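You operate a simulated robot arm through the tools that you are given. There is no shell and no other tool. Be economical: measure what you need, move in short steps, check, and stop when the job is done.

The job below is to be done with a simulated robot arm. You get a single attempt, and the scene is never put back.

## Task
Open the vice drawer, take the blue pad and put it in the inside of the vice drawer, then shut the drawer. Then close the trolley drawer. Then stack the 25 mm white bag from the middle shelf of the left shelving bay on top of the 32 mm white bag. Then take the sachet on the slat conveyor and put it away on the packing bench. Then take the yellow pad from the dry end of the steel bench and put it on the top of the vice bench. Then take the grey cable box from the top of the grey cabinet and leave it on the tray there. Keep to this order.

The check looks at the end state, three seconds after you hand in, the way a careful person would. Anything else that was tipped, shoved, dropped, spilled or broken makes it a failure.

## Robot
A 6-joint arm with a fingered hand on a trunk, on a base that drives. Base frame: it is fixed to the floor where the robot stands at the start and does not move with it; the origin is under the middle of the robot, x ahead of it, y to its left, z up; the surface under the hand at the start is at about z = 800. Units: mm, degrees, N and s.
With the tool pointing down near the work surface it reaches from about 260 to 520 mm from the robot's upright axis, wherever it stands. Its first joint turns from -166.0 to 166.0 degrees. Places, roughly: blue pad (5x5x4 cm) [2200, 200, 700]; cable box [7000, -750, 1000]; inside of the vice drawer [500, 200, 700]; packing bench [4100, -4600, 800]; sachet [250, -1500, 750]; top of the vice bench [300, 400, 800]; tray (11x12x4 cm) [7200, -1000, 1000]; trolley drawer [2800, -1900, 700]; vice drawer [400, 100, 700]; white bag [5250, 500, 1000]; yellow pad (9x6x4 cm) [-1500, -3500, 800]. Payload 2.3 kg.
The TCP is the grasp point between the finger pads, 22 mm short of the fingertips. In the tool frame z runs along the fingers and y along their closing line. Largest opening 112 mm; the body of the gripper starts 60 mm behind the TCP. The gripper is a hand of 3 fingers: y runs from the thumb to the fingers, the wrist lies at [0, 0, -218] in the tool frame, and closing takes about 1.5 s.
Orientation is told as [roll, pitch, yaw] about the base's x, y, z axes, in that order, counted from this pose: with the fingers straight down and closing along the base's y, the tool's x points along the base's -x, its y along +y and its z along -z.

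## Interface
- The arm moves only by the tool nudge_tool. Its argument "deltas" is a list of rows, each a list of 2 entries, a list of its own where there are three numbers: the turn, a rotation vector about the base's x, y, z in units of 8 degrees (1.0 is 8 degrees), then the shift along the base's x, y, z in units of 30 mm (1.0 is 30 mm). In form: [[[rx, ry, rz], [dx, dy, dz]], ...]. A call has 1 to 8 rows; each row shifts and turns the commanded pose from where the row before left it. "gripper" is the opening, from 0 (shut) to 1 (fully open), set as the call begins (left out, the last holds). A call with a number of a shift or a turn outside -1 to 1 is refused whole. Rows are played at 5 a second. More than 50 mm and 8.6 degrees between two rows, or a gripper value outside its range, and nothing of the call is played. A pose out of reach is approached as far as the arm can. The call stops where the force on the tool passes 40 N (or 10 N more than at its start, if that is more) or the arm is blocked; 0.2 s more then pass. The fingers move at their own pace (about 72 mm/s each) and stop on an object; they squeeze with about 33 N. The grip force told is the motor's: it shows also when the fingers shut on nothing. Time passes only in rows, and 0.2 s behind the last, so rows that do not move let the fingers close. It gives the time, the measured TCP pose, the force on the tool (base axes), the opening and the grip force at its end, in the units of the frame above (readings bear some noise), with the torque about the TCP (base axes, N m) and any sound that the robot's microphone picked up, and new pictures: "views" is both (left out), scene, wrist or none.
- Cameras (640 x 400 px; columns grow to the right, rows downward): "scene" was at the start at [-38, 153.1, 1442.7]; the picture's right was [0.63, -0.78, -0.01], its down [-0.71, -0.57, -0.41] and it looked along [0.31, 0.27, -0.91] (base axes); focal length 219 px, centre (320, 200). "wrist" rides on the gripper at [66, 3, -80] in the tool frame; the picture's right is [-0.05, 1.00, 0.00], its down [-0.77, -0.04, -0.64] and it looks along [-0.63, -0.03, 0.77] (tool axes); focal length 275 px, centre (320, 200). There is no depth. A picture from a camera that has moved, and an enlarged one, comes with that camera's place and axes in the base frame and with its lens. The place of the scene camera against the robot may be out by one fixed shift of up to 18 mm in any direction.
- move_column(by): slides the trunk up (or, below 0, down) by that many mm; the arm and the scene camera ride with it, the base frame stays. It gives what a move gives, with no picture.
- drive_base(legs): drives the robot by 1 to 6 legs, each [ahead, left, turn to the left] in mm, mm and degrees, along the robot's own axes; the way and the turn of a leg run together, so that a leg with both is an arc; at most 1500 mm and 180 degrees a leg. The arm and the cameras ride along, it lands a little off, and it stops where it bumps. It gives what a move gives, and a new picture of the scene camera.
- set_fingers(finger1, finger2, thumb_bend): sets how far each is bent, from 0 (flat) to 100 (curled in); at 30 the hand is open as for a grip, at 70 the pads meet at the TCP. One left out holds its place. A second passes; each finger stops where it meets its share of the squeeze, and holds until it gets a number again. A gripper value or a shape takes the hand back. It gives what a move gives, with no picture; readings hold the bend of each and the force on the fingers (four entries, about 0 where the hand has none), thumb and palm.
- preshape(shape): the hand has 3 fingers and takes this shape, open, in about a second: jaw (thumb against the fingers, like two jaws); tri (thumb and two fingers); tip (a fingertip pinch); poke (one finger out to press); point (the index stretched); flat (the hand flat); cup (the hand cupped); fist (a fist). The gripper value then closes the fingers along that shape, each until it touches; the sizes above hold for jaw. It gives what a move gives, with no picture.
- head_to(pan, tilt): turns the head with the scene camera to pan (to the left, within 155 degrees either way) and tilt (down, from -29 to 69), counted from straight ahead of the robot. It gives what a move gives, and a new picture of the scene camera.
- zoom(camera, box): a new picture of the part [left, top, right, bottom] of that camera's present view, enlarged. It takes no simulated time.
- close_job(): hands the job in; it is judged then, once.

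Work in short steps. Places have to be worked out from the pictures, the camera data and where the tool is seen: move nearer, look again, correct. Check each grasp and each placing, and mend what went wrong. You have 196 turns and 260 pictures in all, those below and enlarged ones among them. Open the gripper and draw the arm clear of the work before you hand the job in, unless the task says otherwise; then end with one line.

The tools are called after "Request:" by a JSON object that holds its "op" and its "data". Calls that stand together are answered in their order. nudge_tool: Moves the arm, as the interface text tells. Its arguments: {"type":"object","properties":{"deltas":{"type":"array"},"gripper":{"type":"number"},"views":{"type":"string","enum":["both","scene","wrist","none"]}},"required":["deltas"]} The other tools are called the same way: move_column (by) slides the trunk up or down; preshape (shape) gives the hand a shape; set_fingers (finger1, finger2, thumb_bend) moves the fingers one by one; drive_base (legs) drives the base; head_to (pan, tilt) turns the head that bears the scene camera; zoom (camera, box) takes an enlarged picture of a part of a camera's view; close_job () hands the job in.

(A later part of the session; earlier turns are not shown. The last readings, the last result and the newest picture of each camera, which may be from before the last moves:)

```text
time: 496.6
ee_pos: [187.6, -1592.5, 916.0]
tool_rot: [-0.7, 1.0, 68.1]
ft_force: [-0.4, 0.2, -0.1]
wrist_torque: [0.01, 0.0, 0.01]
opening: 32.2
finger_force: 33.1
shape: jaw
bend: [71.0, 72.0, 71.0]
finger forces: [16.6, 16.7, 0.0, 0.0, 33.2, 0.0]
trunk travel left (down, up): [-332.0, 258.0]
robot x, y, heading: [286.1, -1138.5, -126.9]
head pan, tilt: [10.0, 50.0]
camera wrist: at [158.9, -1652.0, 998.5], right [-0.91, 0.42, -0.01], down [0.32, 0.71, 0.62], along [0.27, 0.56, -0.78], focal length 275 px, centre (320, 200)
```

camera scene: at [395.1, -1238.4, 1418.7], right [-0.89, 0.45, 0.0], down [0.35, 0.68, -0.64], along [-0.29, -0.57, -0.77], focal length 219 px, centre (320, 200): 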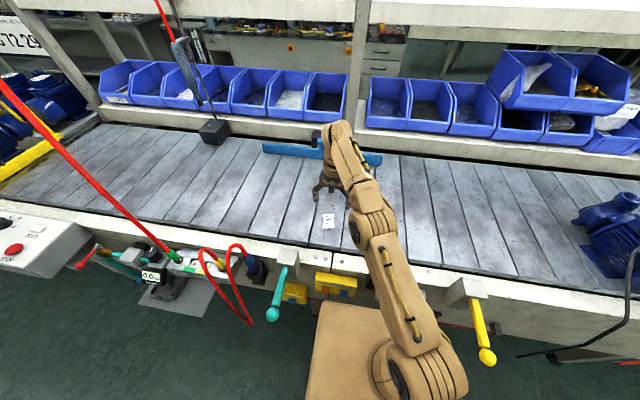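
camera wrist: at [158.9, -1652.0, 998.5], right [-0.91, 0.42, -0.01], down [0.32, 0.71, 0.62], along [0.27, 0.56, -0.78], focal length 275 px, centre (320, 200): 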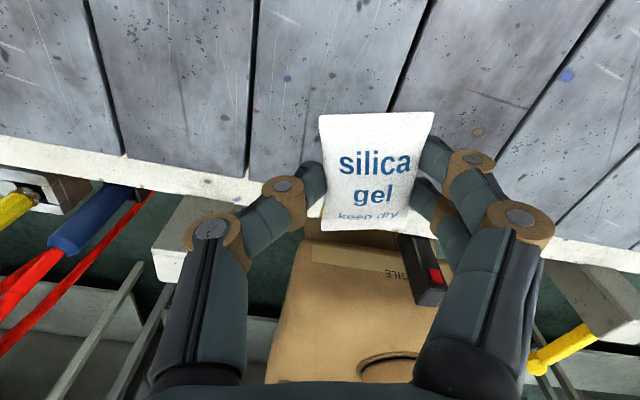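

The sachet is held. I'll raise the trunk, back off, turn along the aisle and drive to the packing bench.

Request:
{"op": "move_column", "data": {"by": 180}}

Request:
{"op": "drive_base", "data": {"legs": [[-280, 0, 0], [0, 0, 90], [1300, 0, 0], [1300, 0, 0], [1300, 0, 0], [1000, 0, 0]]}}

Request:
{"op": "head_to", "data": {"pan": -65, "tilt": 40}}

```text
time: 498.6
ee_pos: [187.8, -1593.3, 1096.7]
tool_rot: [-0.8, 1.0, 68.3]
ft_force: [-0.5, -0.3, -0.8]
wrist_torque: [0.02, -0.01, 0.0]
opening: 32.3
finger_force: 33.5
shape: jaw
bend: [71.0, 72.0, 71.0]
finger forces: [16.7, 16.7, 0.0, 0.0, 33.2, 0.0]
trunk travel left (down, up): [-512.0, 78.0]
robot x, y, heading: [284.8, -1139.2, -126.7]
head pan, tilt: [10.0, 50.0]
```

```text
time: 527.5
ee_pos: [4786.5, -3976.0, 1095.8]
tool_rot: [-0.8, 1.0, 157.1]
ft_force: [0.3, -1.0, -0.1]
wrist_torque: [-0.01, -0.01, 0.02]
opening: 32.0
finger_force: 32.9
shape: jaw
bend: [71.0, 72.0, 71.0]
finger forces: [16.5, 16.7, 0.1, 0.0, 33.2, 0.0]
trunk travel left (down, up): [-512.0, 78.0]
robot x, y, heading: [4327.7, -3870.7, -38.2]
head pan, tilt: [10.0, 50.0]
camera scene: at [4435.4, -3754.0, 1598.7], right [-0.47, -0.88, 0.0], down [-0.68, 0.36, -0.64], along [0.57, -0.3, -0.77], focal length 219 px, centre (320, 200)
```

scene: 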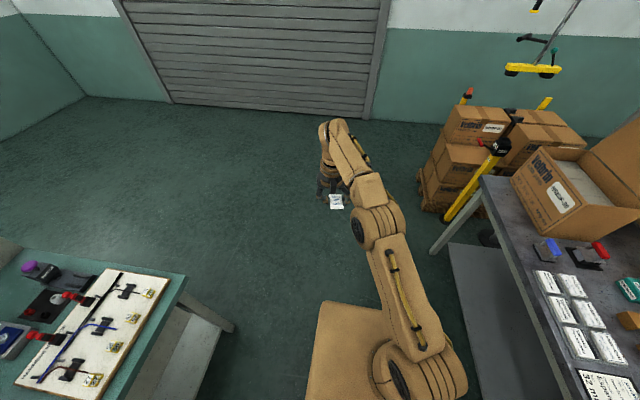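

```text
time: 529.0
ee_pos: [4784.5, -3975.4, 1095.9]
tool_rot: [-0.7, 1.0, 157.1]
ft_force: [1.1, 0.8, 0.1]
wrist_torque: [-0.01, 0.02, -0.01]
opening: 32.4
finger_force: 32.9
shape: jaw
bend: [71.0, 72.0, 71.0]
finger forces: [16.5, 16.7, 0.0, 0.0, 33.2, 0.0]
trunk travel left (down, up): [-512.0, 78.0]
robot x, y, heading: [4330.2, -3867.6, -38.1]
head pan, tilt: [-65.0, 40.0]
camera scene: at [4348.1, -3800.5, 1612.9], right [-0.97, 0.22, 0.0], down [0.14, 0.63, -0.77], along [-0.17, -0.75, -0.64], focal length 219 px, centre (320, 200)
```

scene: 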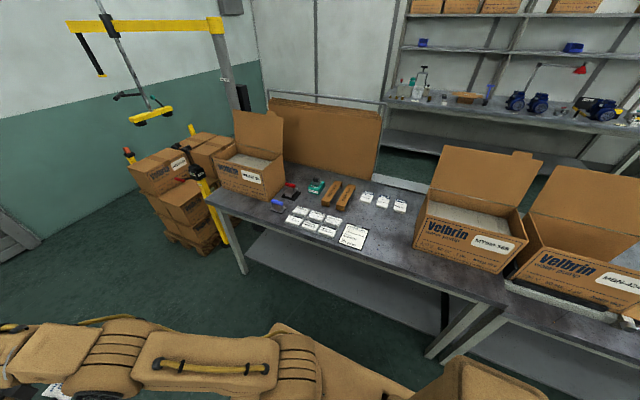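

Request:
{"op": "zoom", "data": {"camera": "scene", "box": [200, 90, 440, 260]}}

Request:
{"op": "zoom", "data": {"camera": "scene", "box": [270, 175, 415, 255]}}

Request:
{"op": "zoom", "data": {"camera": "scene", "box": [400, 140, 640, 300]}}

```text
2.35 times, centred on (320, 175) of scene
camera zoom: at [4348.1, -3800.5, 1612.9], right [-0.97, 0.22, 0.0], down [0.14, 0.63, -0.77], along [-0.17, -0.75, -0.64], focal length 515 px, centre (320, 259)
```

zoom: 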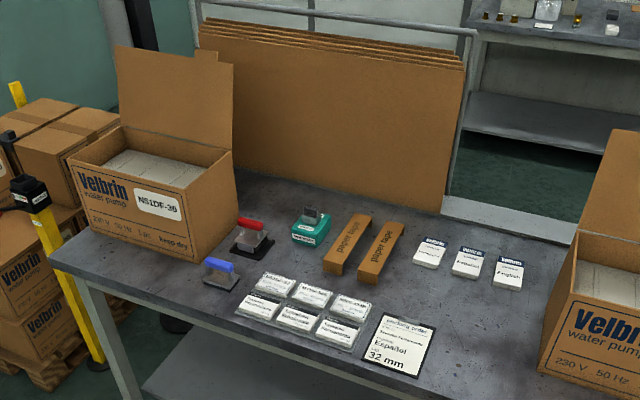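

```text
4.41 times, centred on (342, 215) of scene
camera zoom: at [4348.1, -3800.5, 1612.9], right [-0.97, 0.22, 0.0], down [0.14, 0.63, -0.77], along [-0.17, -0.75, -0.64], focal length 966 px, centre (221, 134)
```

zoom: 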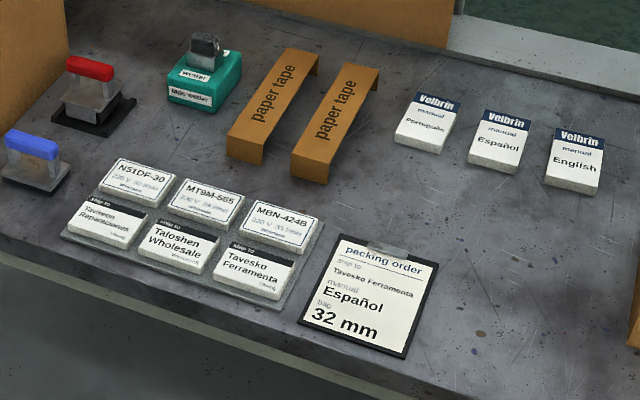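

```text
2.50 times, centred on (520, 220) of scene
camera zoom: at [4348.1, -3800.5, 1612.9], right [-0.97, 0.22, 0.0], down [0.14, 0.63, -0.77], along [-0.17, -0.75, -0.64], focal length 547 px, centre (-180, 150)
```

zoom: 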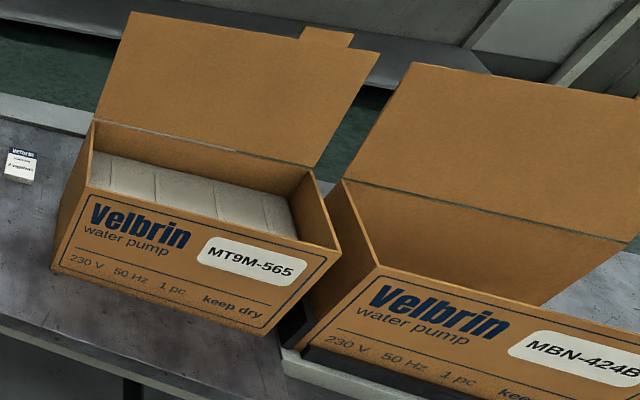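

No special holder for silica gel is visible, so a free spot on the bench top is right; I'll use the clear area beside the packing order. I'll turn to face the bench and approach.

Request:
{"op": "drive_base", "data": {"legs": [[0, 0, -89], [230, -214, 0]]}}

Request:
{"op": "head_to", "data": {"pan": 10, "tilt": 58}}

Request:
{"op": "zoom", "data": {"camera": "wrist", "box": [0, 0, 640, 400]}}

```text
time: 534.9
ee_pos: [3920.3, -4382.2, 1095.7]
tool_rot: [-0.9, 0.9, 67.8]
ft_force: [-0.6, 0.0, -0.2]
wrist_torque: [0.02, 0.03, 0.01]
opening: 32.0
finger_force: 32.8
shape: jaw
bend: [71.0, 72.0, 71.0]
finger forces: [16.5, 16.7, 0.1, 0.1, 33.1, 0.0]
trunk travel left (down, up): [-512.0, 78.0]
robot x, y, heading: [4022.7, -3925.5, -127.4]
head pan, tilt: [-65.0, 40.0]
camera scene: at [4082.8, -3941.2, 1612.9], right [0.21, 0.98, 0.0], down [0.63, -0.14, -0.77], along [-0.75, 0.16, -0.64], focal length 219 px, centre (320, 200)
```

scene: 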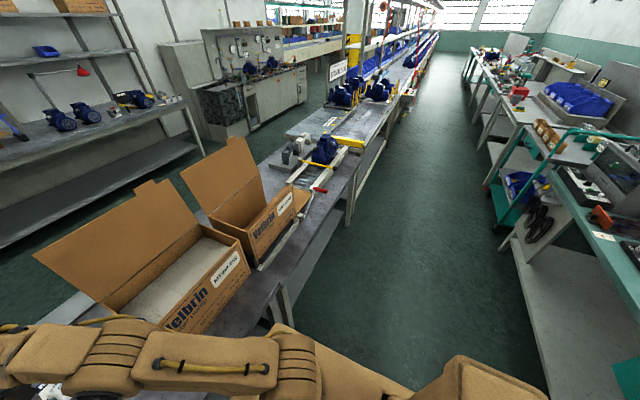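

```text
time: 536.4
ee_pos: [3919.6, -4382.0, 1096.5]
tool_rot: [-0.8, 0.9, 67.8]
ft_force: [0.2, -0.3, -0.8]
wrist_torque: [0.02, 0.01, 0.02]
opening: 32.1
finger_force: 33.4
shape: jaw
bend: [71.0, 72.0, 71.0]
finger forces: [16.5, 16.7, 0.2, 0.1, 33.2, 0.0]
trunk travel left (down, up): [-512.0, 78.0]
robot x, y, heading: [4023.1, -3926.8, -127.2]
head pan, tilt: [10.0, 58.0]
camera scene: at [4134.9, -4020.4, 1588.5], right [-0.89, 0.46, 0.0], down [0.39, 0.75, -0.53], along [-0.24, -0.47, -0.85], focal length 219 px, centre (320, 200)
```

scene: 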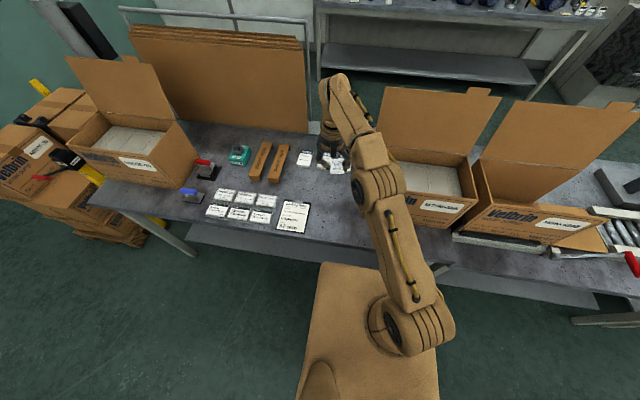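

```text
1.00 times, centred on (320, 200) of wrist (not enlarged: the box is as wide or as high as the picture)
camera zoom: at [3891.9, -4441.0, 1178.1], right [-0.91, 0.42, -0.01], down [0.32, 0.71, 0.62], along [0.27, 0.56, -0.78], focal length 275 px, centre (320, 200)
```

zoom: 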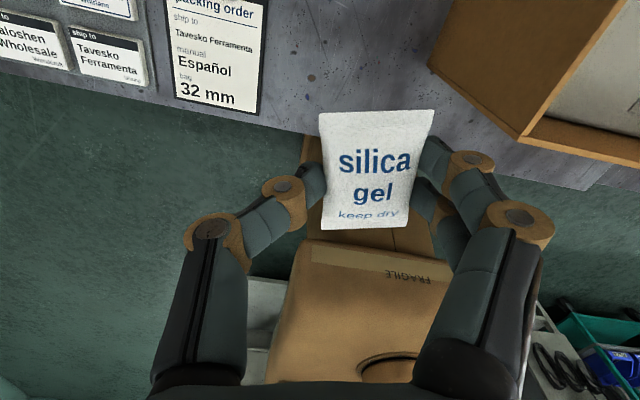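

The area under the hand is free, with the order board about 65 mm to one side. I'll lower the trunk and move 40 mm further over the bench.

Request:
{"op": "move_column", "data": {"by": -190}}

Request:
{"op": "nudge_tool", "data": {"deltas": [[[0, 0, 0], [-0.4, -0.53, 0]], [[0, 0, 0], [-0.4, -0.53, 0]], [[0, 0, 0], [0, 0, -0.7]]], "views": "wrist"}}

```text
time: 538.4
ee_pos: [3919.5, -4381.7, 906.1]
tool_rot: [-0.8, 0.9, 67.8]
ft_force: [-0.6, 0.0, -0.7]
wrist_torque: [0.03, 0.02, -0.01]
opening: 32.3
finger_force: 32.9
shape: jaw
bend: [71.0, 72.0, 71.0]
finger forces: [16.5, 16.8, 0.0, 0.1, 33.3, 0.0]
trunk travel left (down, up): [-322.0, 268.0]
robot x, y, heading: [4021.3, -3924.3, -127.5]
head pan, tilt: [10.0, 58.0]
```

```text
time: 539.2
ee_pos: [3915.6, -4389.0, 884.1]
tool_rot: [-0.8, 1.0, 67.9]
ft_force: [0.0, -0.4, -1.1]
wrist_torque: [0.01, -0.01, 0.02]
opening: 32.2
finger_force: 33.3
shape: jaw
bend: [71.0, 72.0, 71.0]
finger forces: [16.6, 16.8, 0.0, 0.0, 33.2, 0.0]
out of reach, approached as far as the arm can: row 1, 2
trunk travel left (down, up): [-322.0, 268.0]
robot x, y, heading: [4021.2, -3921.1, -127.2]
head pan, tilt: [10.0, 58.0]
camera wrist: at [3887.9, -4447.4, 965.2], right [-0.91, 0.42, -0.01], down [0.32, 0.71, 0.62], along [0.27, 0.56, -0.78], focal length 275 px, centre (320, 200)
```

wrist: 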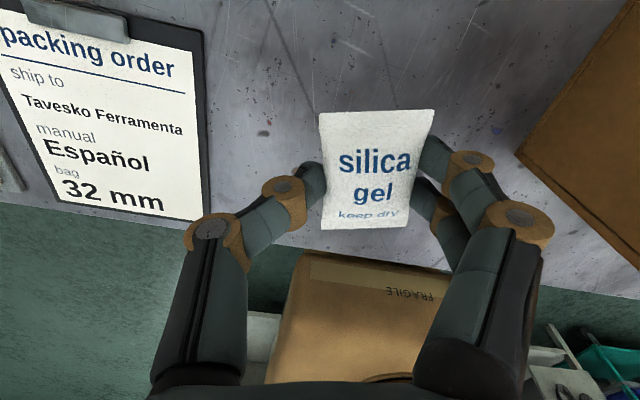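

I'll drive 40 mm closer so the sachet lies well away from the edge, then lower to the bench.

Request:
{"op": "drive_base", "data": {"legs": [[40, 0, 0]]}}

Request:
{"op": "nudge_tool", "data": {"deltas": [[[0, 0, 0], [0, 0, -0.6]], [[0, 0, 0], [0, 0, -0.5]], [[0, 0, 0], [0, 0, -0.3]], [[0, 0, 0], [0, 0, -0.2]]], "views": "wrist"}}

```text
time: 540.1
ee_pos: [3891.3, -4420.7, 882.8]
tool_rot: [-0.9, 1.0, 67.8]
ft_force: [0.1, -0.9, -0.3]
wrist_torque: [0.02, -0.02, -0.01]
opening: 32.0
finger_force: 32.7
shape: jaw
bend: [71.0, 72.0, 71.0]
finger forces: [16.6, 16.6, 0.1, 0.1, 33.2, 0.0]
trunk travel left (down, up): [-322.0, 268.0]
robot x, y, heading: [3995.4, -3953.6, -127.1]
head pan, tilt: [10.0, 58.0]
camera scene: at [4110.1, -4053.1, 1398.5], right [-0.89, 0.46, 0.0], down [0.39, 0.75, -0.53], along [-0.24, -0.47, -0.85], focal length 219 px, centre (320, 200)
```

scene: 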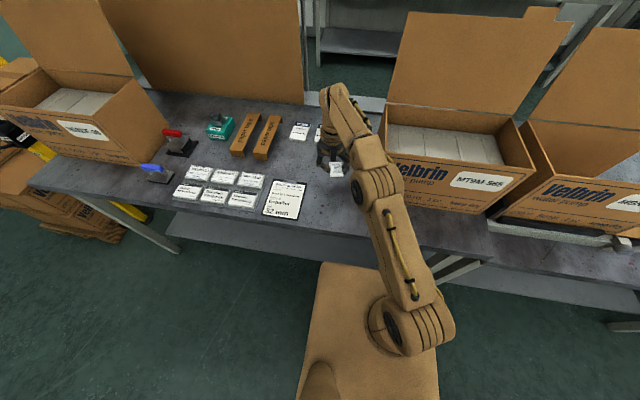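

```text
time: 541.1
ee_pos: [3890.9, -4420.8, 835.6]
tool_rot: [-0.7, 1.0, 67.8]
ft_force: [0.5, 0.2, -0.4]
wrist_torque: [-0.02, 0.01, 0.0]
opening: 32.1
finger_force: 33.4
shape: jaw
bend: [71.0, 72.0, 71.0]
finger forces: [16.4, 16.7, 0.1, 0.0, 33.2, 0.1]
trunk travel left (down, up): [-322.0, 268.0]
robot x, y, heading: [3991.4, -3957.3, -127.0]
head pan, tilt: [10.0, 58.0]
camera wrist: at [3863.7, -4478.9, 917.1], right [-0.91, 0.42, -0.01], down [0.32, 0.71, 0.62], along [0.27, 0.56, -0.78], focal length 275 px, centre (320, 200)
```

wrist: 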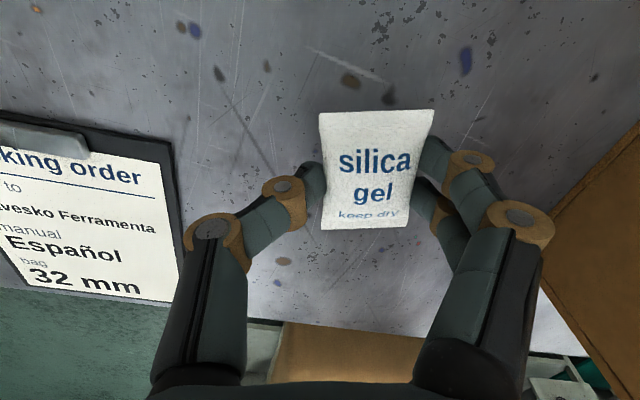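

Clear below. I'll continue to contact.

Request:
{"op": "nudge_tool", "data": {"deltas": [[[0, 0, 0], [0, 0, -0.15]], [[0, 0, 0], [0, 0, -0.12]], [[0, 0, 0], [0, 0, -0.1]], [[0, 0, 0], [0, 0, -0.1]]], "views": "none"}}

```text
time: 542.1
ee_pos: [3892.7, -4419.3, 823.0]
tool_rot: [-0.8, 1.1, 67.8]
ft_force: [-0.8, -0.5, 7.2]
wrist_torque: [0.19, 0.26, 0.05]
opening: 32.0
finger_force: 33.7
shape: jaw
bend: [71.0, 72.0, 71.0]
finger forces: [17.1, 23.2, 0.0, 0.0, 33.0, 0.0]
trunk travel left (down, up): [-322.0, 268.0]
robot x, y, heading: [3996.8, -3956.8, -127.3]
head pan, tilt: [10.0, 58.0]
```

Light contact with the bench. I'll open and rise.

Request:
{"op": "nudge_tool", "data": {"deltas": [[[0, 0, 0], [0, 0, 0.05]], [[0, 0, 0], [0, 0, 0]], [[0, 0, 0], [0, 0, 0]], [[0, 0, 0], [0, 0, 0]]], "gripper": 0.55, "views": "none"}}

Request:
{"op": "nudge_tool", "data": {"deltas": [[[0, 0, 0], [0, 0, 0.5]], [[0, 0, 0], [0, 0, 1]], [[0, 0, 0], [0, 0, 1]], [[0, 0, 0], [0, 0, 1]]], "views": "wrist"}}

```text
time: 543.1
ee_pos: [3892.7, -4418.4, 822.2]
tool_rot: [-0.8, 1.0, 67.8]
ft_force: [0.2, -0.4, 2.9]
wrist_torque: [0.05, 0.09, -0.01]
opening: 59.4
finger_force: 0.0
shape: jaw
bend: [72.0, 73.0, 70.0]
finger forces: [0.6, 2.4, 0.0, 0.1, 0.0, 0.0]
trunk travel left (down, up): [-322.0, 268.0]
robot x, y, heading: [3999.2, -3957.2, -127.6]
head pan, tilt: [10.0, 58.0]
```

```text
time: 544.1
ee_pos: [3899.5, -4415.9, 914.4]
tool_rot: [-0.8, 1.1, 67.7]
ft_force: [0.3, 0.2, 0.4]
wrist_torque: [0.01, -0.01, 0.01]
opening: 61.3
finger_force: 0.1
shape: jaw
bend: [72.0, 72.0, 70.0]
finger forces: [0.1, 0.0, 0.0, 0.0, 0.0, 0.0]
out of reach, approached as far as the arm can: row 4
trunk travel left (down, up): [-322.0, 268.0]
robot x, y, heading: [3994.2, -3957.1, -127.8]
head pan, tilt: [10.0, 58.0]
camera wrist: at [3871.8, -4475.7, 996.0], right [-0.91, 0.42, -0.02], down [0.32, 0.71, 0.62], along [0.27, 0.56, -0.78], focal length 275 px, centre (320, 200)
```

wrist: 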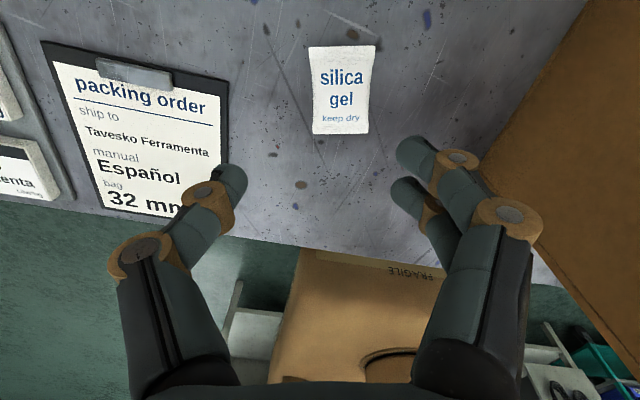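

The sachet lies neatly on the packing bench. Next is the yellow pad, beyond the conveyor: I'll go round past the packing benches and the pallet.

Request:
{"op": "move_column", "data": {"by": 150}}

Request:
{"op": "drive_base", "data": {"legs": [[-340, 0, 0], [0, 0, 90.5], [1350, 0, 0], [1250, 0, 0], [0, 0, -90]]}}

Request:
{"op": "head_to", "data": {"pan": 0, "tilt": 30}}

```text
time: 545.9
ee_pos: [3900.6, -4418.0, 1063.4]
tool_rot: [-1.0, 1.1, 67.7]
ft_force: [-0.2, 0.4, -0.4]
wrist_torque: [-0.02, 0.02, 0.01]
opening: 61.1
finger_force: 0.0
shape: jaw
bend: [72.0, 72.0, 70.0]
finger forces: [0.0, 0.1, 0.1, 0.0, 0.0, 0.1]
trunk travel left (down, up): [-472.0, 118.0]
robot x, y, heading: [3994.9, -3959.5, -127.5]
head pan, tilt: [10.0, 58.0]
```

```text
time: 563.4
ee_pos: [6670.2, -5290.8, 1064.0]
tool_rot: [-1.5, 0.6, 157.9]
ft_force: [-9.8, 3.9, 3.4]
wrist_torque: [-0.46, -1.22, -0.12]
opening: 61.2
finger_force: 0.1
shape: jaw
bend: [72.0, 72.0, 70.0]
finger forces: [0.0, 0.1, 0.0, 0.1, 0.1, 0.0]
trunk travel left (down, up): [-472.0, 118.0]
robot x, y, heading: [6210.7, -5204.2, -37.0]
head pan, tilt: [10.0, 58.0]
stopped in leg 4: the force on the tool passed its limit at 148 N (the readings are from after the stop); the commanded pose is now the measured one
camera scene: at [6304.3, -5080.9, 1548.7], right [-0.45, -0.89, 0.0], down [-0.76, 0.38, -0.53], along [0.48, -0.24, -0.85], focal length 219 px, centre (320, 200)
```

scene: 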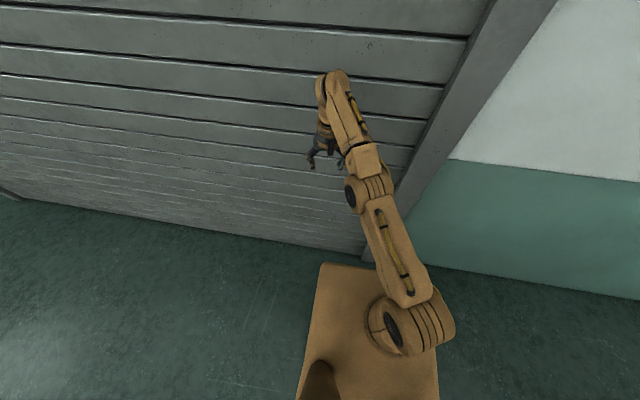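

```text
time: 564.3
ee_pos: [6669.1, -5290.9, 1064.3]
tool_rot: [-1.5, 0.6, 158.0]
ft_force: [-9.2, 4.6, 3.8]
wrist_torque: [-0.55, -1.28, -0.06]
opening: 61.2
finger_force: 0.0
shape: jaw
bend: [72.0, 72.0, 70.0]
finger forces: [0.0, 0.1, 0.0, 0.0, 0.0, 0.1]
trunk travel left (down, up): [-472.0, 118.0]
robot x, y, heading: [6212.1, -5203.6, -36.5]
head pan, tilt: [0.0, 30.0]
camera scene: at [6315.1, -5103.7, 1588.4], right [-0.6, -0.8, 0.0], down [-0.4, 0.3, -0.87], along [0.69, -0.52, -0.5], focal length 219 px, centre (320, 200)
```

scene: 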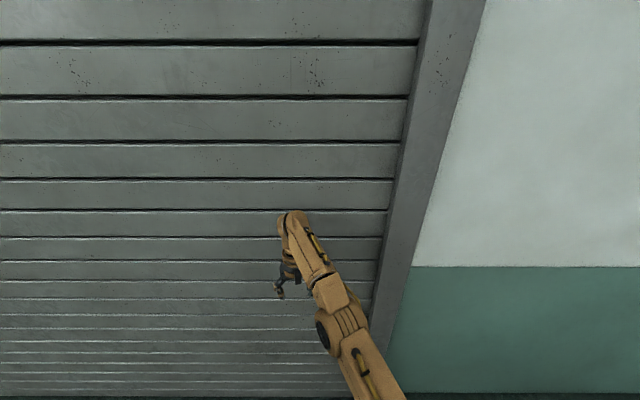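

The hand bumped the shutter wall, nearer than I judged. I'll back off at once and turn toward the far side.

Request:
{"op": "drive_base", "data": {"legs": [[-230, 0, 0], [0, 0, -90]]}}

Request:
{"op": "head_to", "data": {"pan": -15, "tilt": 30}}

```text
time: 569.9
ee_pos: [5934.6, -5524.3, 1064.2]
tool_rot: [-1.3, 0.5, 67.4]
ft_force: [0.0, 0.0, -0.2]
wrist_torque: [0.04, -0.02, -0.02]
opening: 60.9
finger_force: 0.1
shape: jaw
bend: [72.0, 72.0, 70.0]
finger forces: [0.0, 0.0, 0.0, 0.0, 0.1, 0.0]
trunk travel left (down, up): [-472.0, 118.0]
robot x, y, heading: [6028.4, -5063.0, -127.6]
head pan, tilt: [0.0, 30.0]
camera scene: at [6119.8, -5171.2, 1588.2], right [-0.79, 0.61, 0.0], down [0.3, 0.4, -0.87], along [-0.53, -0.69, -0.5], focal length 219 px, centre (320, 200)
```

scene: 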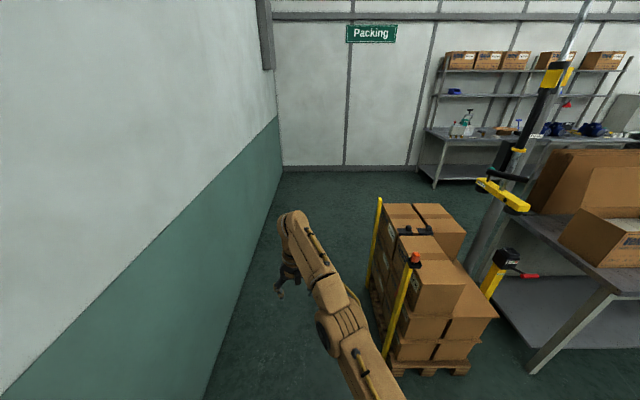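

```text
time: 570.6
ee_pos: [5935.0, -5523.9, 1062.4]
tool_rot: [-1.4, 0.4, 67.3]
ft_force: [-0.5, 0.4, 0.0]
wrist_torque: [0.0, 0.0, 0.05]
opening: 61.0
finger_force: 0.1
shape: jaw
bend: [72.0, 72.0, 70.0]
finger forces: [0.1, 0.0, 0.0, 0.1, 0.1, 0.0]
trunk travel left (down, up): [-472.0, 118.0]
robot x, y, heading: [6028.3, -5066.5, -127.5]
head pan, tilt: [-15.0, 30.0]
camera scene: at [6103.3, -5154.6, 1588.2], right [-0.61, 0.79, 0.0], down [0.4, 0.3, -0.87], along [-0.69, -0.53, -0.5], focal length 219 px, centre (320, 200)
```

scene: 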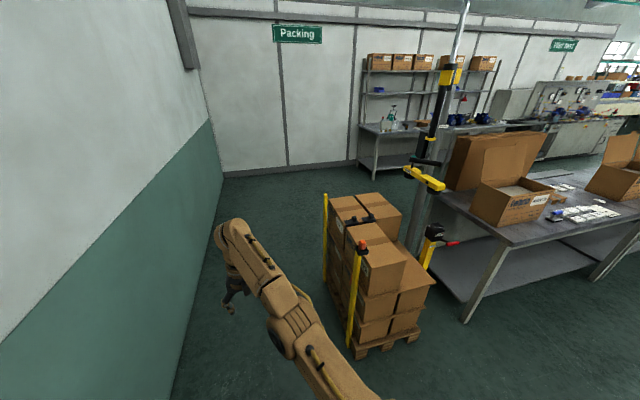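

The gap between the pallet (u ≈ 7540) and the wall (u ≈ 8650) is about 1.1 m. I'll centre in it and drive through, then turn along the far aisle.

Request:
{"op": "drive_base", "data": {"legs": [[0, 200, 0.5], [1100, 0, 0], [1070, 0, 0], [0, 0, -90]]}}

Request:
{"op": "head_to", "data": {"pan": 0, "tilt": 28}}

```text
time: 586.4
ee_pos: [4405.3, -6792.9, 1064.3]
tool_rot: [-1.4, 0.3, -24.5]
ft_force: [0.4, -0.6, 1.1]
wrist_torque: [-0.01, 0.02, 0.01]
opening: 61.2
finger_force: 0.1
shape: jaw
bend: [72.0, 72.0, 70.0]
finger forces: [0.0, 0.0, 0.1, 0.0, 0.1, 0.0]
trunk travel left (down, up): [-472.0, 118.0]
robot x, y, heading: [4862.6, -6903.5, 140.5]
head pan, tilt: [-15.0, 30.0]
camera scene: at [4762.9, -6970.5, 1588.2], right [0.81, 0.58, 0.0], down [0.29, -0.41, -0.87], along [-0.5, 0.7, -0.5], focal length 219 px, centre (320, 200)
```

scene: 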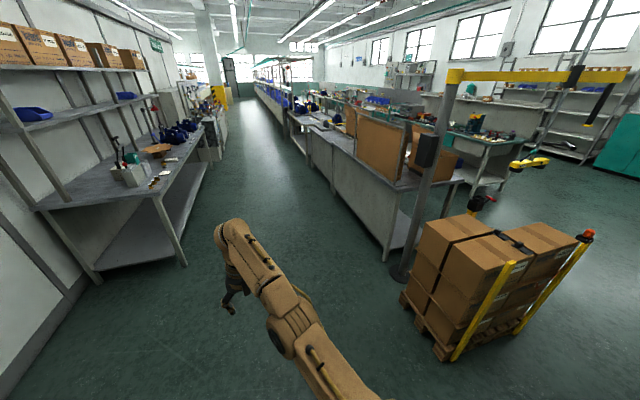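

```text
time: 587.1
ee_pos: [4406.5, -6793.3, 1064.1]
tool_rot: [-1.4, 0.4, -24.6]
ft_force: [0.2, 0.0, -1.3]
wrist_torque: [-0.01, 0.02, 0.0]
opening: 61.2
finger_force: 0.1
shape: jaw
bend: [72.0, 72.0, 70.0]
finger forces: [0.1, 0.0, 0.0, 0.0, 0.0, 0.0]
trunk travel left (down, up): [-472.0, 118.0]
robot x, y, heading: [4859.5, -6901.8, 140.4]
head pan, tilt: [0.0, 28.0]
camera scene: at [4745.1, -6986.1, 1591.4], right [0.64, 0.77, 0.0], down [0.36, -0.3, -0.88], along [-0.68, 0.56, -0.47], focal length 219 px, centre (320, 200)
```

scene: 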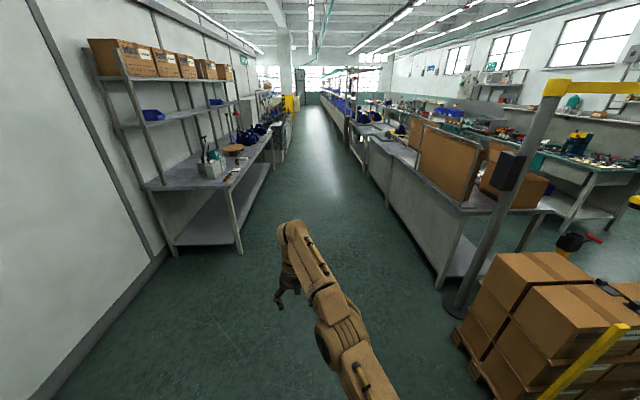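

The far aisle is clear. I'll drive down it 4.2 m and look again.

Request:
{"op": "drive_base", "data": {"legs": [[1400, 0, 2.6], [1400, 0, 0], [1400, 0, 0]]}}

Request:
{"op": "head_to", "data": {"pan": 15, "tilt": 25}}

```text
time: 607.4
ee_pos: [1047.2, -4237.8, 1063.4]
tool_rot: [-1.4, 0.3, -22.8]
ft_force: [0.5, 0.4, -0.3]
wrist_torque: [-0.01, -0.05, 0.01]
opening: 61.1
finger_force: 0.1
shape: jaw
bend: [72.0, 72.0, 70.0]
finger forces: [0.0, 0.0, 0.0, 0.0, 0.0, 0.0]
trunk travel left (down, up): [-472.0, 118.0]
robot x, y, heading: [1507.5, -4336.2, 142.7]
head pan, tilt: [0.0, 28.0]
camera scene: at [1392.8, -4421.2, 1591.4], right [0.61, 0.79, 0.0], down [0.37, -0.29, -0.88], along [-0.7, 0.54, -0.47], focal length 219 px, centre (320, 200)
```

scene: 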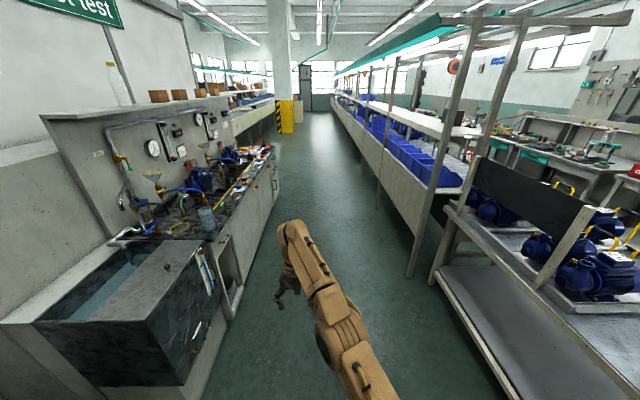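

```text
time: 608.2
ee_pos: [1047.2, -4239.5, 1063.4]
tool_rot: [-1.5, 0.5, -22.9]
ft_force: [-0.7, -0.6, 0.5]
wrist_torque: [0.0, -0.02, 0.01]
opening: 61.4
finger_force: 0.1
shape: jaw
bend: [72.0, 72.0, 70.0]
finger forces: [0.0, 0.0, 0.0, 0.1, 0.1, 0.0]
trunk travel left (down, up): [-472.0, 118.0]
robot x, y, heading: [1510.0, -4334.4, 142.4]
head pan, tilt: [15.0, 25.0]
camera scene: at [1380.3, -4441.5, 1596.2], right [0.38, 0.92, 0.0], down [0.39, -0.16, -0.91], along [-0.84, 0.35, -0.42], focal length 219 px, centre (320, 200)
```

scene: 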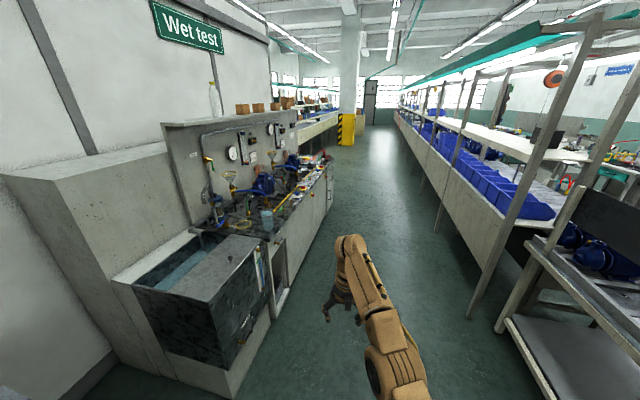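

This is the wet-test steel bench, with the water tank at the near end, so the dry end is the far one. I'll drive on and turn to face that end.

Request:
{"op": "drive_base", "data": {"legs": [[1400, 0, 0.5], [1330, 0, 0], [0, 0, 90]]}}

Request:
{"op": "head_to", "data": {"pan": 10, "tilt": 40}}

```text
time: 625.2
ee_pos: [-737.2, -3214.5, 1063.8]
tool_rot: [-1.4, 0.5, 72.0]
ft_force: [-0.6, -0.3, 0.8]
wrist_torque: [-0.03, 0.05, 0.01]
opening: 61.2
finger_force: 0.0
shape: jaw
bend: [72.0, 72.0, 70.0]
finger forces: [0.0, 0.1, 0.1, 0.0, 0.0, 0.0]
trunk travel left (down, up): [-472.0, 118.0]
robot x, y, heading: [-681.3, -2750.1, -122.6]
head pan, tilt: [15.0, 25.0]
camera scene: at [-559.6, -2860.0, 1596.2], right [-0.95, 0.31, 0.0], down [0.13, 0.4, -0.91], along [-0.28, -0.86, -0.42], focal length 219 px, centre (320, 200)
```

scene: 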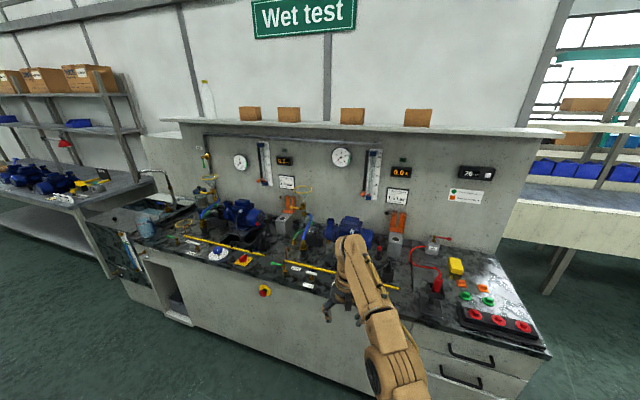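

```text
time: 625.9
ee_pos: [-735.5, -3214.8, 1064.2]
tool_rot: [-1.4, 0.4, 72.0]
ft_force: [-0.9, 0.4, 0.2]
wrist_torque: [-0.01, -0.01, -0.05]
opening: 61.1
finger_force: 0.1
shape: jaw
bend: [72.0, 72.0, 70.0]
finger forces: [0.0, 0.0, 0.0, 0.0, 0.1, 0.0]
trunk travel left (down, up): [-472.0, 118.0]
robot x, y, heading: [-678.0, -2750.1, -122.8]
head pan, tilt: [10.0, 40.0]
camera scene: at [-564.4, -2850.7, 1572.9], right [-0.92, 0.39, 0.0], down [0.25, 0.59, -0.77], along [-0.3, -0.71, -0.64], focal length 219 px, centre (320, 200)
```

scene: 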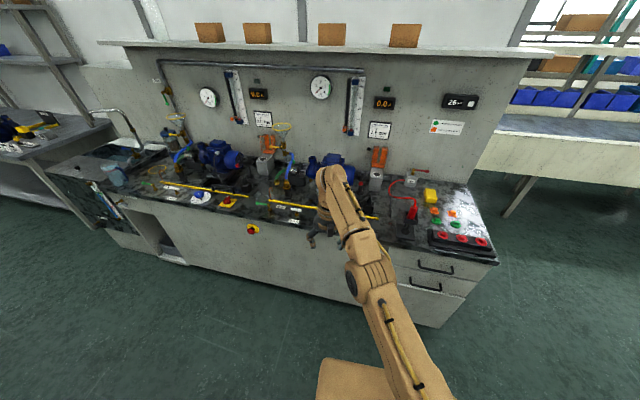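

I see the yellow pad near (430,196), at the dry end. I'll zoom in.

Request:
{"op": "zoom", "data": {"camera": "scene", "box": [370, 150, 510, 260]}}

```text
3.64 times, centred on (440, 205) of scene
camera zoom: at [-564.4, -2850.7, 1572.9], right [-0.92, 0.39, 0.0], down [0.25, 0.59, -0.77], along [-0.3, -0.71, -0.64], focal length 796 px, centre (-116, 182)
```

zoom: 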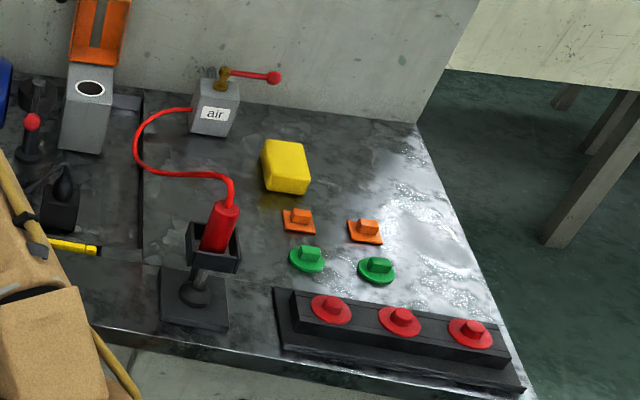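

The pad is at about (-1476, -3472), roughly 335 mm in from the bench edge. I'll need the forward-tilted hand again for reach; I'll approach partway and tilt the hand.

Request:
{"op": "drive_base", "data": {"legs": [[250, -100, -4.3]]}}

Request:
{"op": "nudge_tool", "data": {"deltas": [[[-0.8, 0.6, 0], [-0.8, 0.6, 0]], [[-0.8, 0.6, 0], [-0.8, 0.6, 0]], [[-0.8, 0.6, 0], [-0.8, 0.6, 0]], [[-0.8, 0.6, 0], [-0.8, 0.6, 0]], [[-0.8, 0.6, 0], [-0.8, 0.6, 0]], [[-0.3, 0.2, 0], [-0.8, 0.6, 0]]], "gripper": 0.8, "views": "both"}}

```text
time: 627.8
ee_pos: [-998.8, -3354.4, 1062.6]
tool_rot: [-1.4, 0.4, 67.4]
ft_force: [-0.1, 0.3, -0.7]
wrist_torque: [-0.01, 0.0, -0.02]
opening: 61.3
finger_force: 0.1
shape: jaw
bend: [72.0, 72.0, 70.0]
finger forces: [0.1, 0.0, 0.0, 0.0, 0.1, 0.1]
trunk travel left (down, up): [-472.0, 118.0]
robot x, y, heading: [-904.7, -2894.1, -127.6]
head pan, tilt: [10.0, 40.0]
camera scene: at [-797.7, -3004.8, 1572.9], right [-0.89, 0.46, 0.0], down [0.3, 0.57, -0.77], along [-0.35, -0.68, -0.64], focal length 219 px, centre (320, 200)
```

scene: 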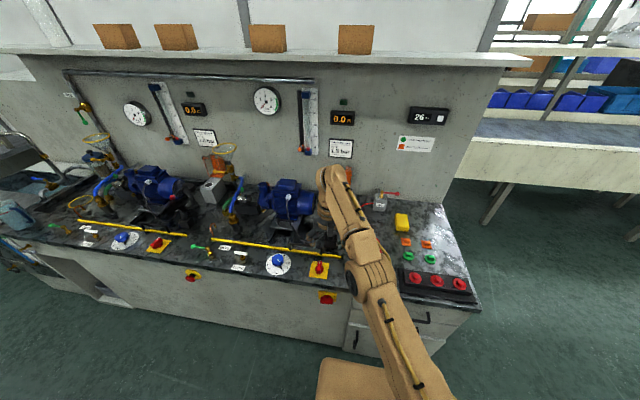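

```text
time: 629.2
ee_pos: [-1079.6, -3349.8, 1089.2]
tool_rot: [4.5, 19.8, 69.0]
ft_force: [-0.5, 0.6, -0.8]
wrist_torque: [-0.04, 0.02, 0.04]
opening: 89.4
finger_force: 0.0
shape: jaw
bend: [59.0, 59.0, 55.0]
finger forces: [0.1, 0.0, 0.0, 0.0, 0.1, 0.0]
out of reach, approached as far as the arm can: row 1, 2, 3, 4, 5, 6
trunk travel left (down, up): [-472.0, 118.0]
robot x, y, heading: [-904.8, -2894.2, -127.6]
head pan, tilt: [10.0, 40.0]
camera scene: at [-798.4, -3002.0, 1573.1], right [-0.89, 0.46, 0.0], down [0.3, 0.57, -0.77], along [-0.35, -0.68, -0.64], focal length 219 px, centre (320, 200)
camera wrist: at [-1089.6, -3383.0, 1188.0], right [-0.9, 0.42, 0.06], down [0.42, 0.85, 0.33], along [0.09, 0.32, -0.94], focal length 275 px, centre (320, 200)
```

scene: 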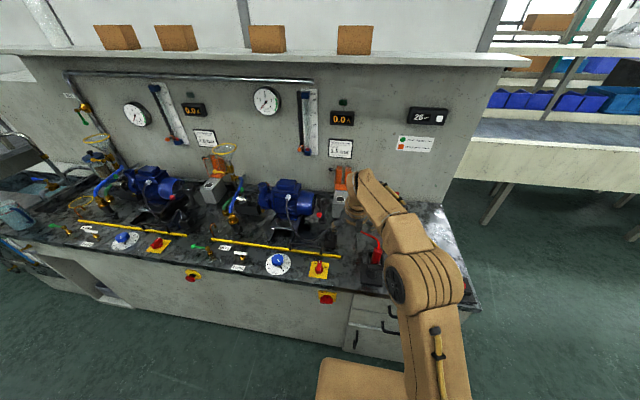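
wrist: 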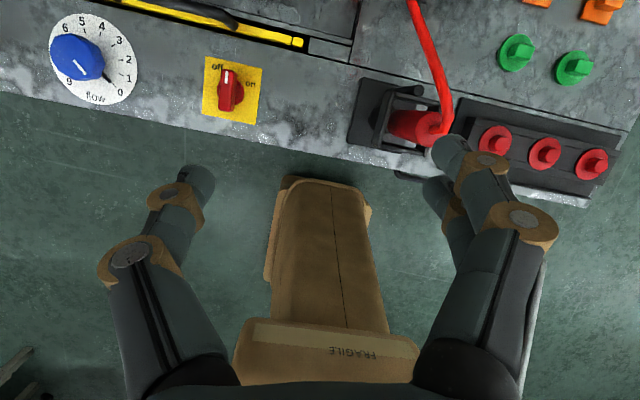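

The hand is partly tilted. I'll finish the tilt while moving forward and right.

Request:
{"op": "nudge_tool", "data": {"deltas": [[[-0.8, 0.6, 0], [-0.9, -0.2, -0.3]], [[-0.8, 0.6, 0], [-0.9, -0.2, -0.3]], [[-0.8, 0.6, 0], [-0.9, -0.2, -0.3]], [[0, 0, 0], [-0.9, 0.1, 0]], [[0, 0, 0], [-0.9, 0.1, 0]]], "views": "wrist"}}

```text
time: 630.4
ee_pos: [-1214.2, -3362.3, 1060.5]
tool_rot: [12.6, 43.7, 73.0]
ft_force: [0.6, -0.2, 0.0]
wrist_torque: [0.01, 0.01, -0.01]
opening: 89.4
finger_force: 0.1
shape: jaw
bend: [59.0, 59.0, 55.0]
finger forces: [0.0, 0.0, 0.0, 0.1, 0.1, 0.0]
trunk travel left (down, up): [-472.0, 118.0]
robot x, y, heading: [-907.2, -2897.3, -127.3]
head pan, tilt: [10.0, 40.0]
camera wrist: at [-1198.5, -3359.4, 1163.8], right [-0.88, 0.46, 0.12], down [0.45, 0.89, -0.09], along [-0.15, -0.02, -0.99], focal length 275 px, centre (320, 200)
```

wrist: 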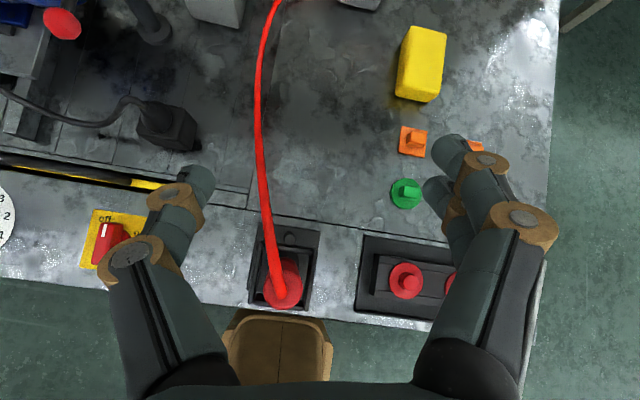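

The posture is right now, with a small sideways tilt. I'll level it and drive closer, keeping the hand high above the knobs.

Request:
{"op": "nudge_tool", "data": {"deltas": [[[-0.52, -0.7, -0.6], [0, 0, 0]]], "views": "none"}}

Request:
{"op": "drive_base", "data": {"legs": [[185, -120, 0.3]]}}

Request:
{"op": "zoom", "data": {"camera": "wrist", "box": [0, 0, 640, 400]}}

```text
time: 630.8
ee_pos: [-1214.6, -3363.6, 1060.8]
tool_rot: [3.0, 45.3, 61.6]
ft_force: [-0.3, 0.0, 0.4]
wrist_torque: [-0.02, 0.01, -0.01]
opening: 89.3
finger_force: 0.1
shape: jaw
bend: [59.0, 59.0, 55.0]
finger forces: [0.0, 0.0, 0.0, 0.0, 0.0, 0.1]
trunk travel left (down, up): [-472.0, 118.0]
robot x, y, heading: [-902.7, -2896.0, -127.3]
head pan, tilt: [10.0, 40.0]
```

```text
time: 632.5
ee_pos: [-1418.8, -3436.5, 1061.2]
tool_rot: [3.1, 45.4, 62.0]
ft_force: [0.5, -0.8, -0.4]
wrist_torque: [-0.03, 0.01, 0.01]
opening: 89.4
finger_force: 0.0
shape: jaw
bend: [59.0, 59.0, 55.0]
finger forces: [0.0, 0.1, 0.1, 0.0, 0.0, 0.1]
trunk travel left (down, up): [-472.0, 118.0]
robot x, y, heading: [-1107.5, -2966.2, -127.0]
head pan, tilt: [10.0, 40.0]
camera scene: at [-1004.2, -3076.9, 1572.9], right [-0.89, 0.45, 0.0], down [0.29, 0.57, -0.77], along [-0.35, -0.68, -0.64], focal length 219 px, centre (320, 200)
```

scene: 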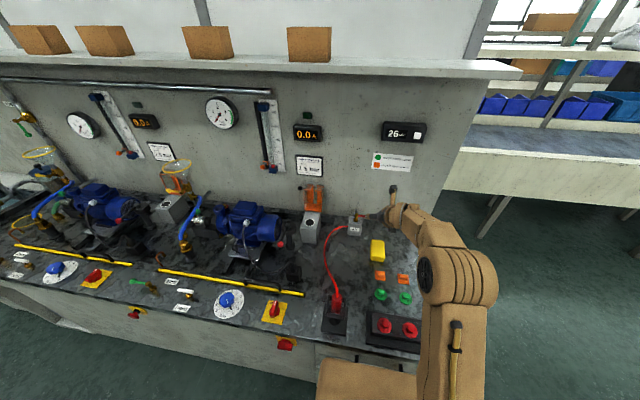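

```text
1.00 times, centred on (320, 200) of wrist (not enlarged: the box is as wide or as high as the picture)
camera zoom: at [-1411.8, -3428.5, 1164.3], right [-0.85, 0.53, 0.0], down [0.53, 0.84, -0.1], along [-0.06, -0.09, -0.99], focal length 275 px, centre (320, 200)
```

zoom: 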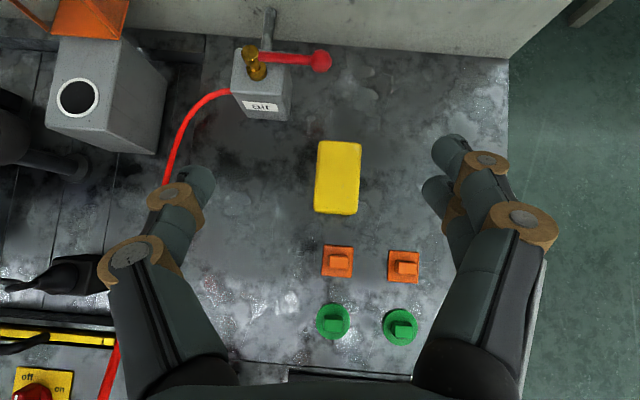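

The pad is centred about 54 mm ahead and 20 mm to the right. I'll correct mostly with the base, then lower the trunk.

Request:
{"op": "drive_base", "data": {"legs": [[50, -16, 0]]}}

Request:
{"op": "move_column", "data": {"by": -140}}

Request:
{"op": "zoom", "data": {"camera": "wrist", "box": [0, 0, 640, 400]}}

```text
time: 633.5
ee_pos: [-1461.0, -3468.0, 1060.8]
tool_rot: [2.9, 45.3, 61.9]
ft_force: [-1.0, 0.3, -1.0]
wrist_torque: [-0.04, 0.0, 0.01]
opening: 89.5
finger_force: 0.1
shape: jaw
bend: [59.0, 59.0, 55.0]
finger forces: [0.0, 0.0, 0.0, 0.0, 0.1, 0.0]
trunk travel left (down, up): [-472.0, 118.0]
robot x, y, heading: [-1154.8, -2995.9, -126.9]
head pan, tilt: [10.0, 40.0]
camera scene: at [-1047.0, -3107.5, 1572.9], right [-0.89, 0.45, 0.0], down [0.29, 0.57, -0.77], along [-0.35, -0.68, -0.64], focal length 219 px, centre (320, 200)
```

scene: 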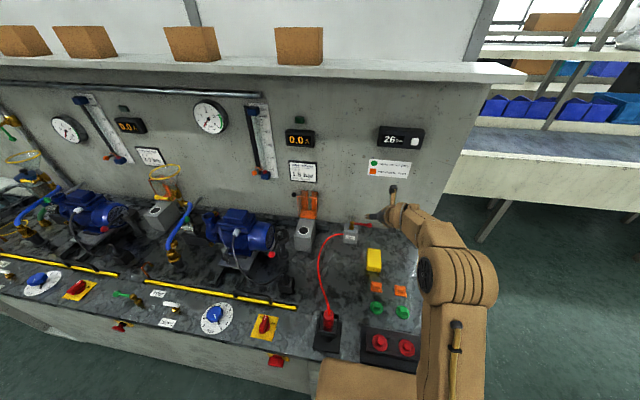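

```text
time: 635.1
ee_pos: [-1460.8, -3467.0, 922.0]
tool_rot: [3.1, 45.3, 62.0]
ft_force: [-0.3, -0.2, 0.3]
wrist_torque: [0.0, 0.03, -0.02]
opening: 89.4
finger_force: 0.1
shape: jaw
bend: [59.0, 59.0, 55.0]
finger forces: [0.1, 0.0, 0.1, 0.0, 0.1, 0.0]
trunk travel left (down, up): [-332.0, 258.0]
robot x, y, heading: [-1152.7, -2997.9, -127.1]
head pan, tilt: [10.0, 40.0]
```

```text
1.00 times, centred on (320, 200) of wrist (not enlarged: the box is as wide or as high as the picture)
camera zoom: at [-1453.2, -3458.3, 1024.7], right [-0.85, 0.53, 0.0], down [0.53, 0.84, -0.1], along [-0.06, -0.09, -0.99], focal length 275 px, centre (320, 200)
```

zoom: 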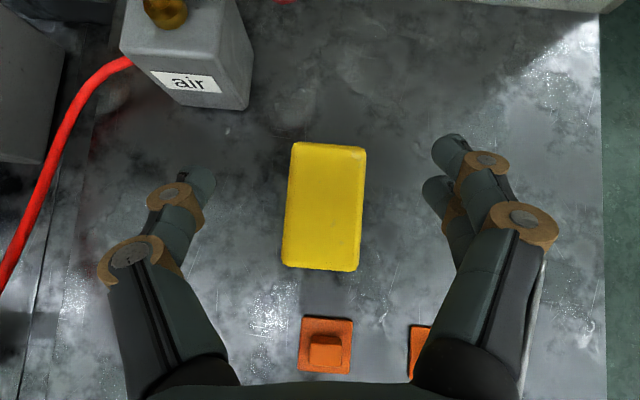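

The pad is well centred between the fingers, its top near z = 845. I'll lower the trunk 80 mm and then finish with small steps.

Request:
{"op": "move_column", "data": {"by": -78}}

Request:
{"op": "nudge_tool", "data": {"deltas": [[[0, 0, 0], [-0.13, -0.15, -0.15]], [[0, 0, 0], [0, 0, -0.15]], [[0, 0, 0], [0, 0, -0.1]]], "views": "wrist"}}

```text
time: 636.3
ee_pos: [-1460.9, -3466.9, 842.9]
tool_rot: [3.1, 45.4, 62.0]
ft_force: [-0.4, 0.7, 0.9]
wrist_torque: [0.0, 0.01, 0.0]
opening: 89.1
finger_force: 0.1
shape: jaw
bend: [59.0, 59.0, 55.0]
finger forces: [0.1, 0.0, 0.0, 0.0, 0.0, 0.0]
trunk travel left (down, up): [-254.0, 336.0]
robot x, y, heading: [-1153.0, -2996.6, -126.9]
head pan, tilt: [10.0, 40.0]
```

```text
time: 637.1
ee_pos: [-1463.4, -3471.7, 829.4]
tool_rot: [3.1, 45.4, 62.0]
ft_force: [-0.3, -0.4, 1.0]
wrist_torque: [0.01, 0.02, -0.04]
opening: 89.4
finger_force: 0.1
shape: jaw
bend: [59.0, 59.0, 55.0]
finger forces: [0.0, 0.1, 0.0, 0.1, 0.0, 0.0]
trunk travel left (down, up): [-254.0, 336.0]
robot x, y, heading: [-1150.4, -2999.7, -126.9]
head pan, tilt: [10.0, 40.0]
camera wrist: at [-1456.6, -3462.8, 934.4], right [-0.85, 0.53, 0.0], down [0.53, 0.84, -0.1], along [-0.06, -0.09, -0.99], focal length 275 px, centre (320, 200)
```

wrist: 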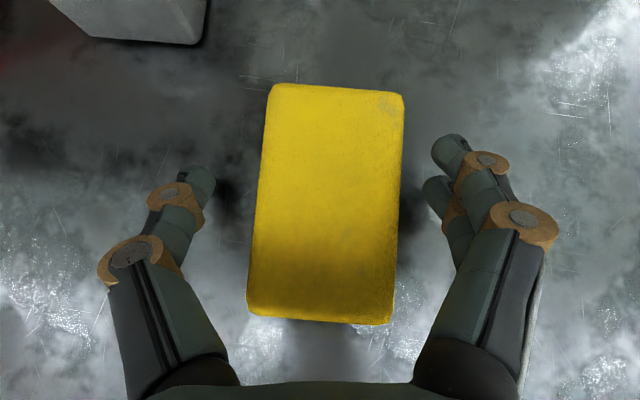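

I'll lower about 8 mm more for a deeper grip, then close.

Request:
{"op": "nudge_tool", "data": {"deltas": [[[0, 0, 0], [0, 0, -0.13]], [[0, 0, 0], [0, 0, -0.13]]], "views": "none"}}

Request:
{"op": "nudge_tool", "data": {"deltas": [[[0, 0, 0], [0, 0, 0]], [[0, 0, 0], [0, 0, 0]], [[0, 0, 0], [0, 0, 0]], [[0, 0, 0], [0, 0, 0]], [[0, 0, 0], [0, 0, 0]]], "gripper": 0, "views": "wrist"}}

```text
time: 637.7
ee_pos: [-1463.8, -3470.9, 822.9]
tool_rot: [3.2, 45.5, 62.1]
ft_force: [-0.3, -1.0, 0.9]
wrist_torque: [0.05, 0.08, 0.03]
opening: 89.4
finger_force: 0.0
shape: jaw
bend: [59.0, 59.0, 55.0]
finger forces: [0.1, 1.4, 0.0, 0.1, 0.0, 0.0]
trunk travel left (down, up): [-254.0, 336.0]
robot x, y, heading: [-1152.3, -2995.9, -127.0]
head pan, tilt: [10.0, 40.0]
```

```text
time: 638.9
ee_pos: [-1463.3, -3469.9, 823.5]
tool_rot: [3.2, 45.6, 62.0]
ft_force: [-4.8, -0.1, 11.8]
wrist_torque: [0.15, 0.58, 0.13]
opening: 49.7
finger_force: 33.1
shape: jaw
bend: [71.0, 72.0, 70.0]
finger forces: [21.2, 20.0, 0.0, 0.0, 29.1, 0.0]
trunk travel left (down, up): [-254.0, 336.0]
robot x, y, heading: [-1156.2, -2997.9, -127.3]
head pan, tilt: [10.0, 40.0]
camera wrist: at [-1456.6, -3461.4, 927.8], right [-0.85, 0.53, 0.0], down [0.53, 0.84, -0.11], along [-0.06, -0.09, -0.99], focal length 275 px, centre (320, 200)
```

wrist: 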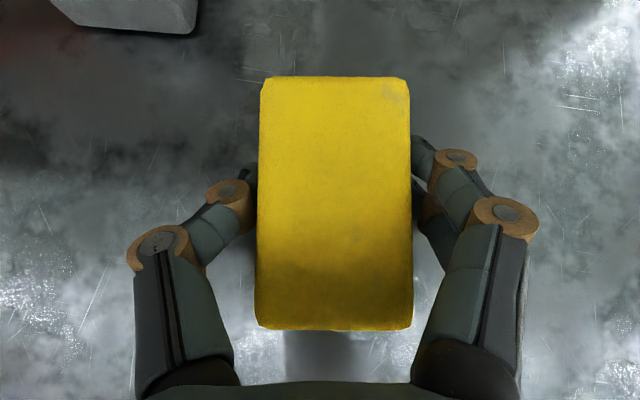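

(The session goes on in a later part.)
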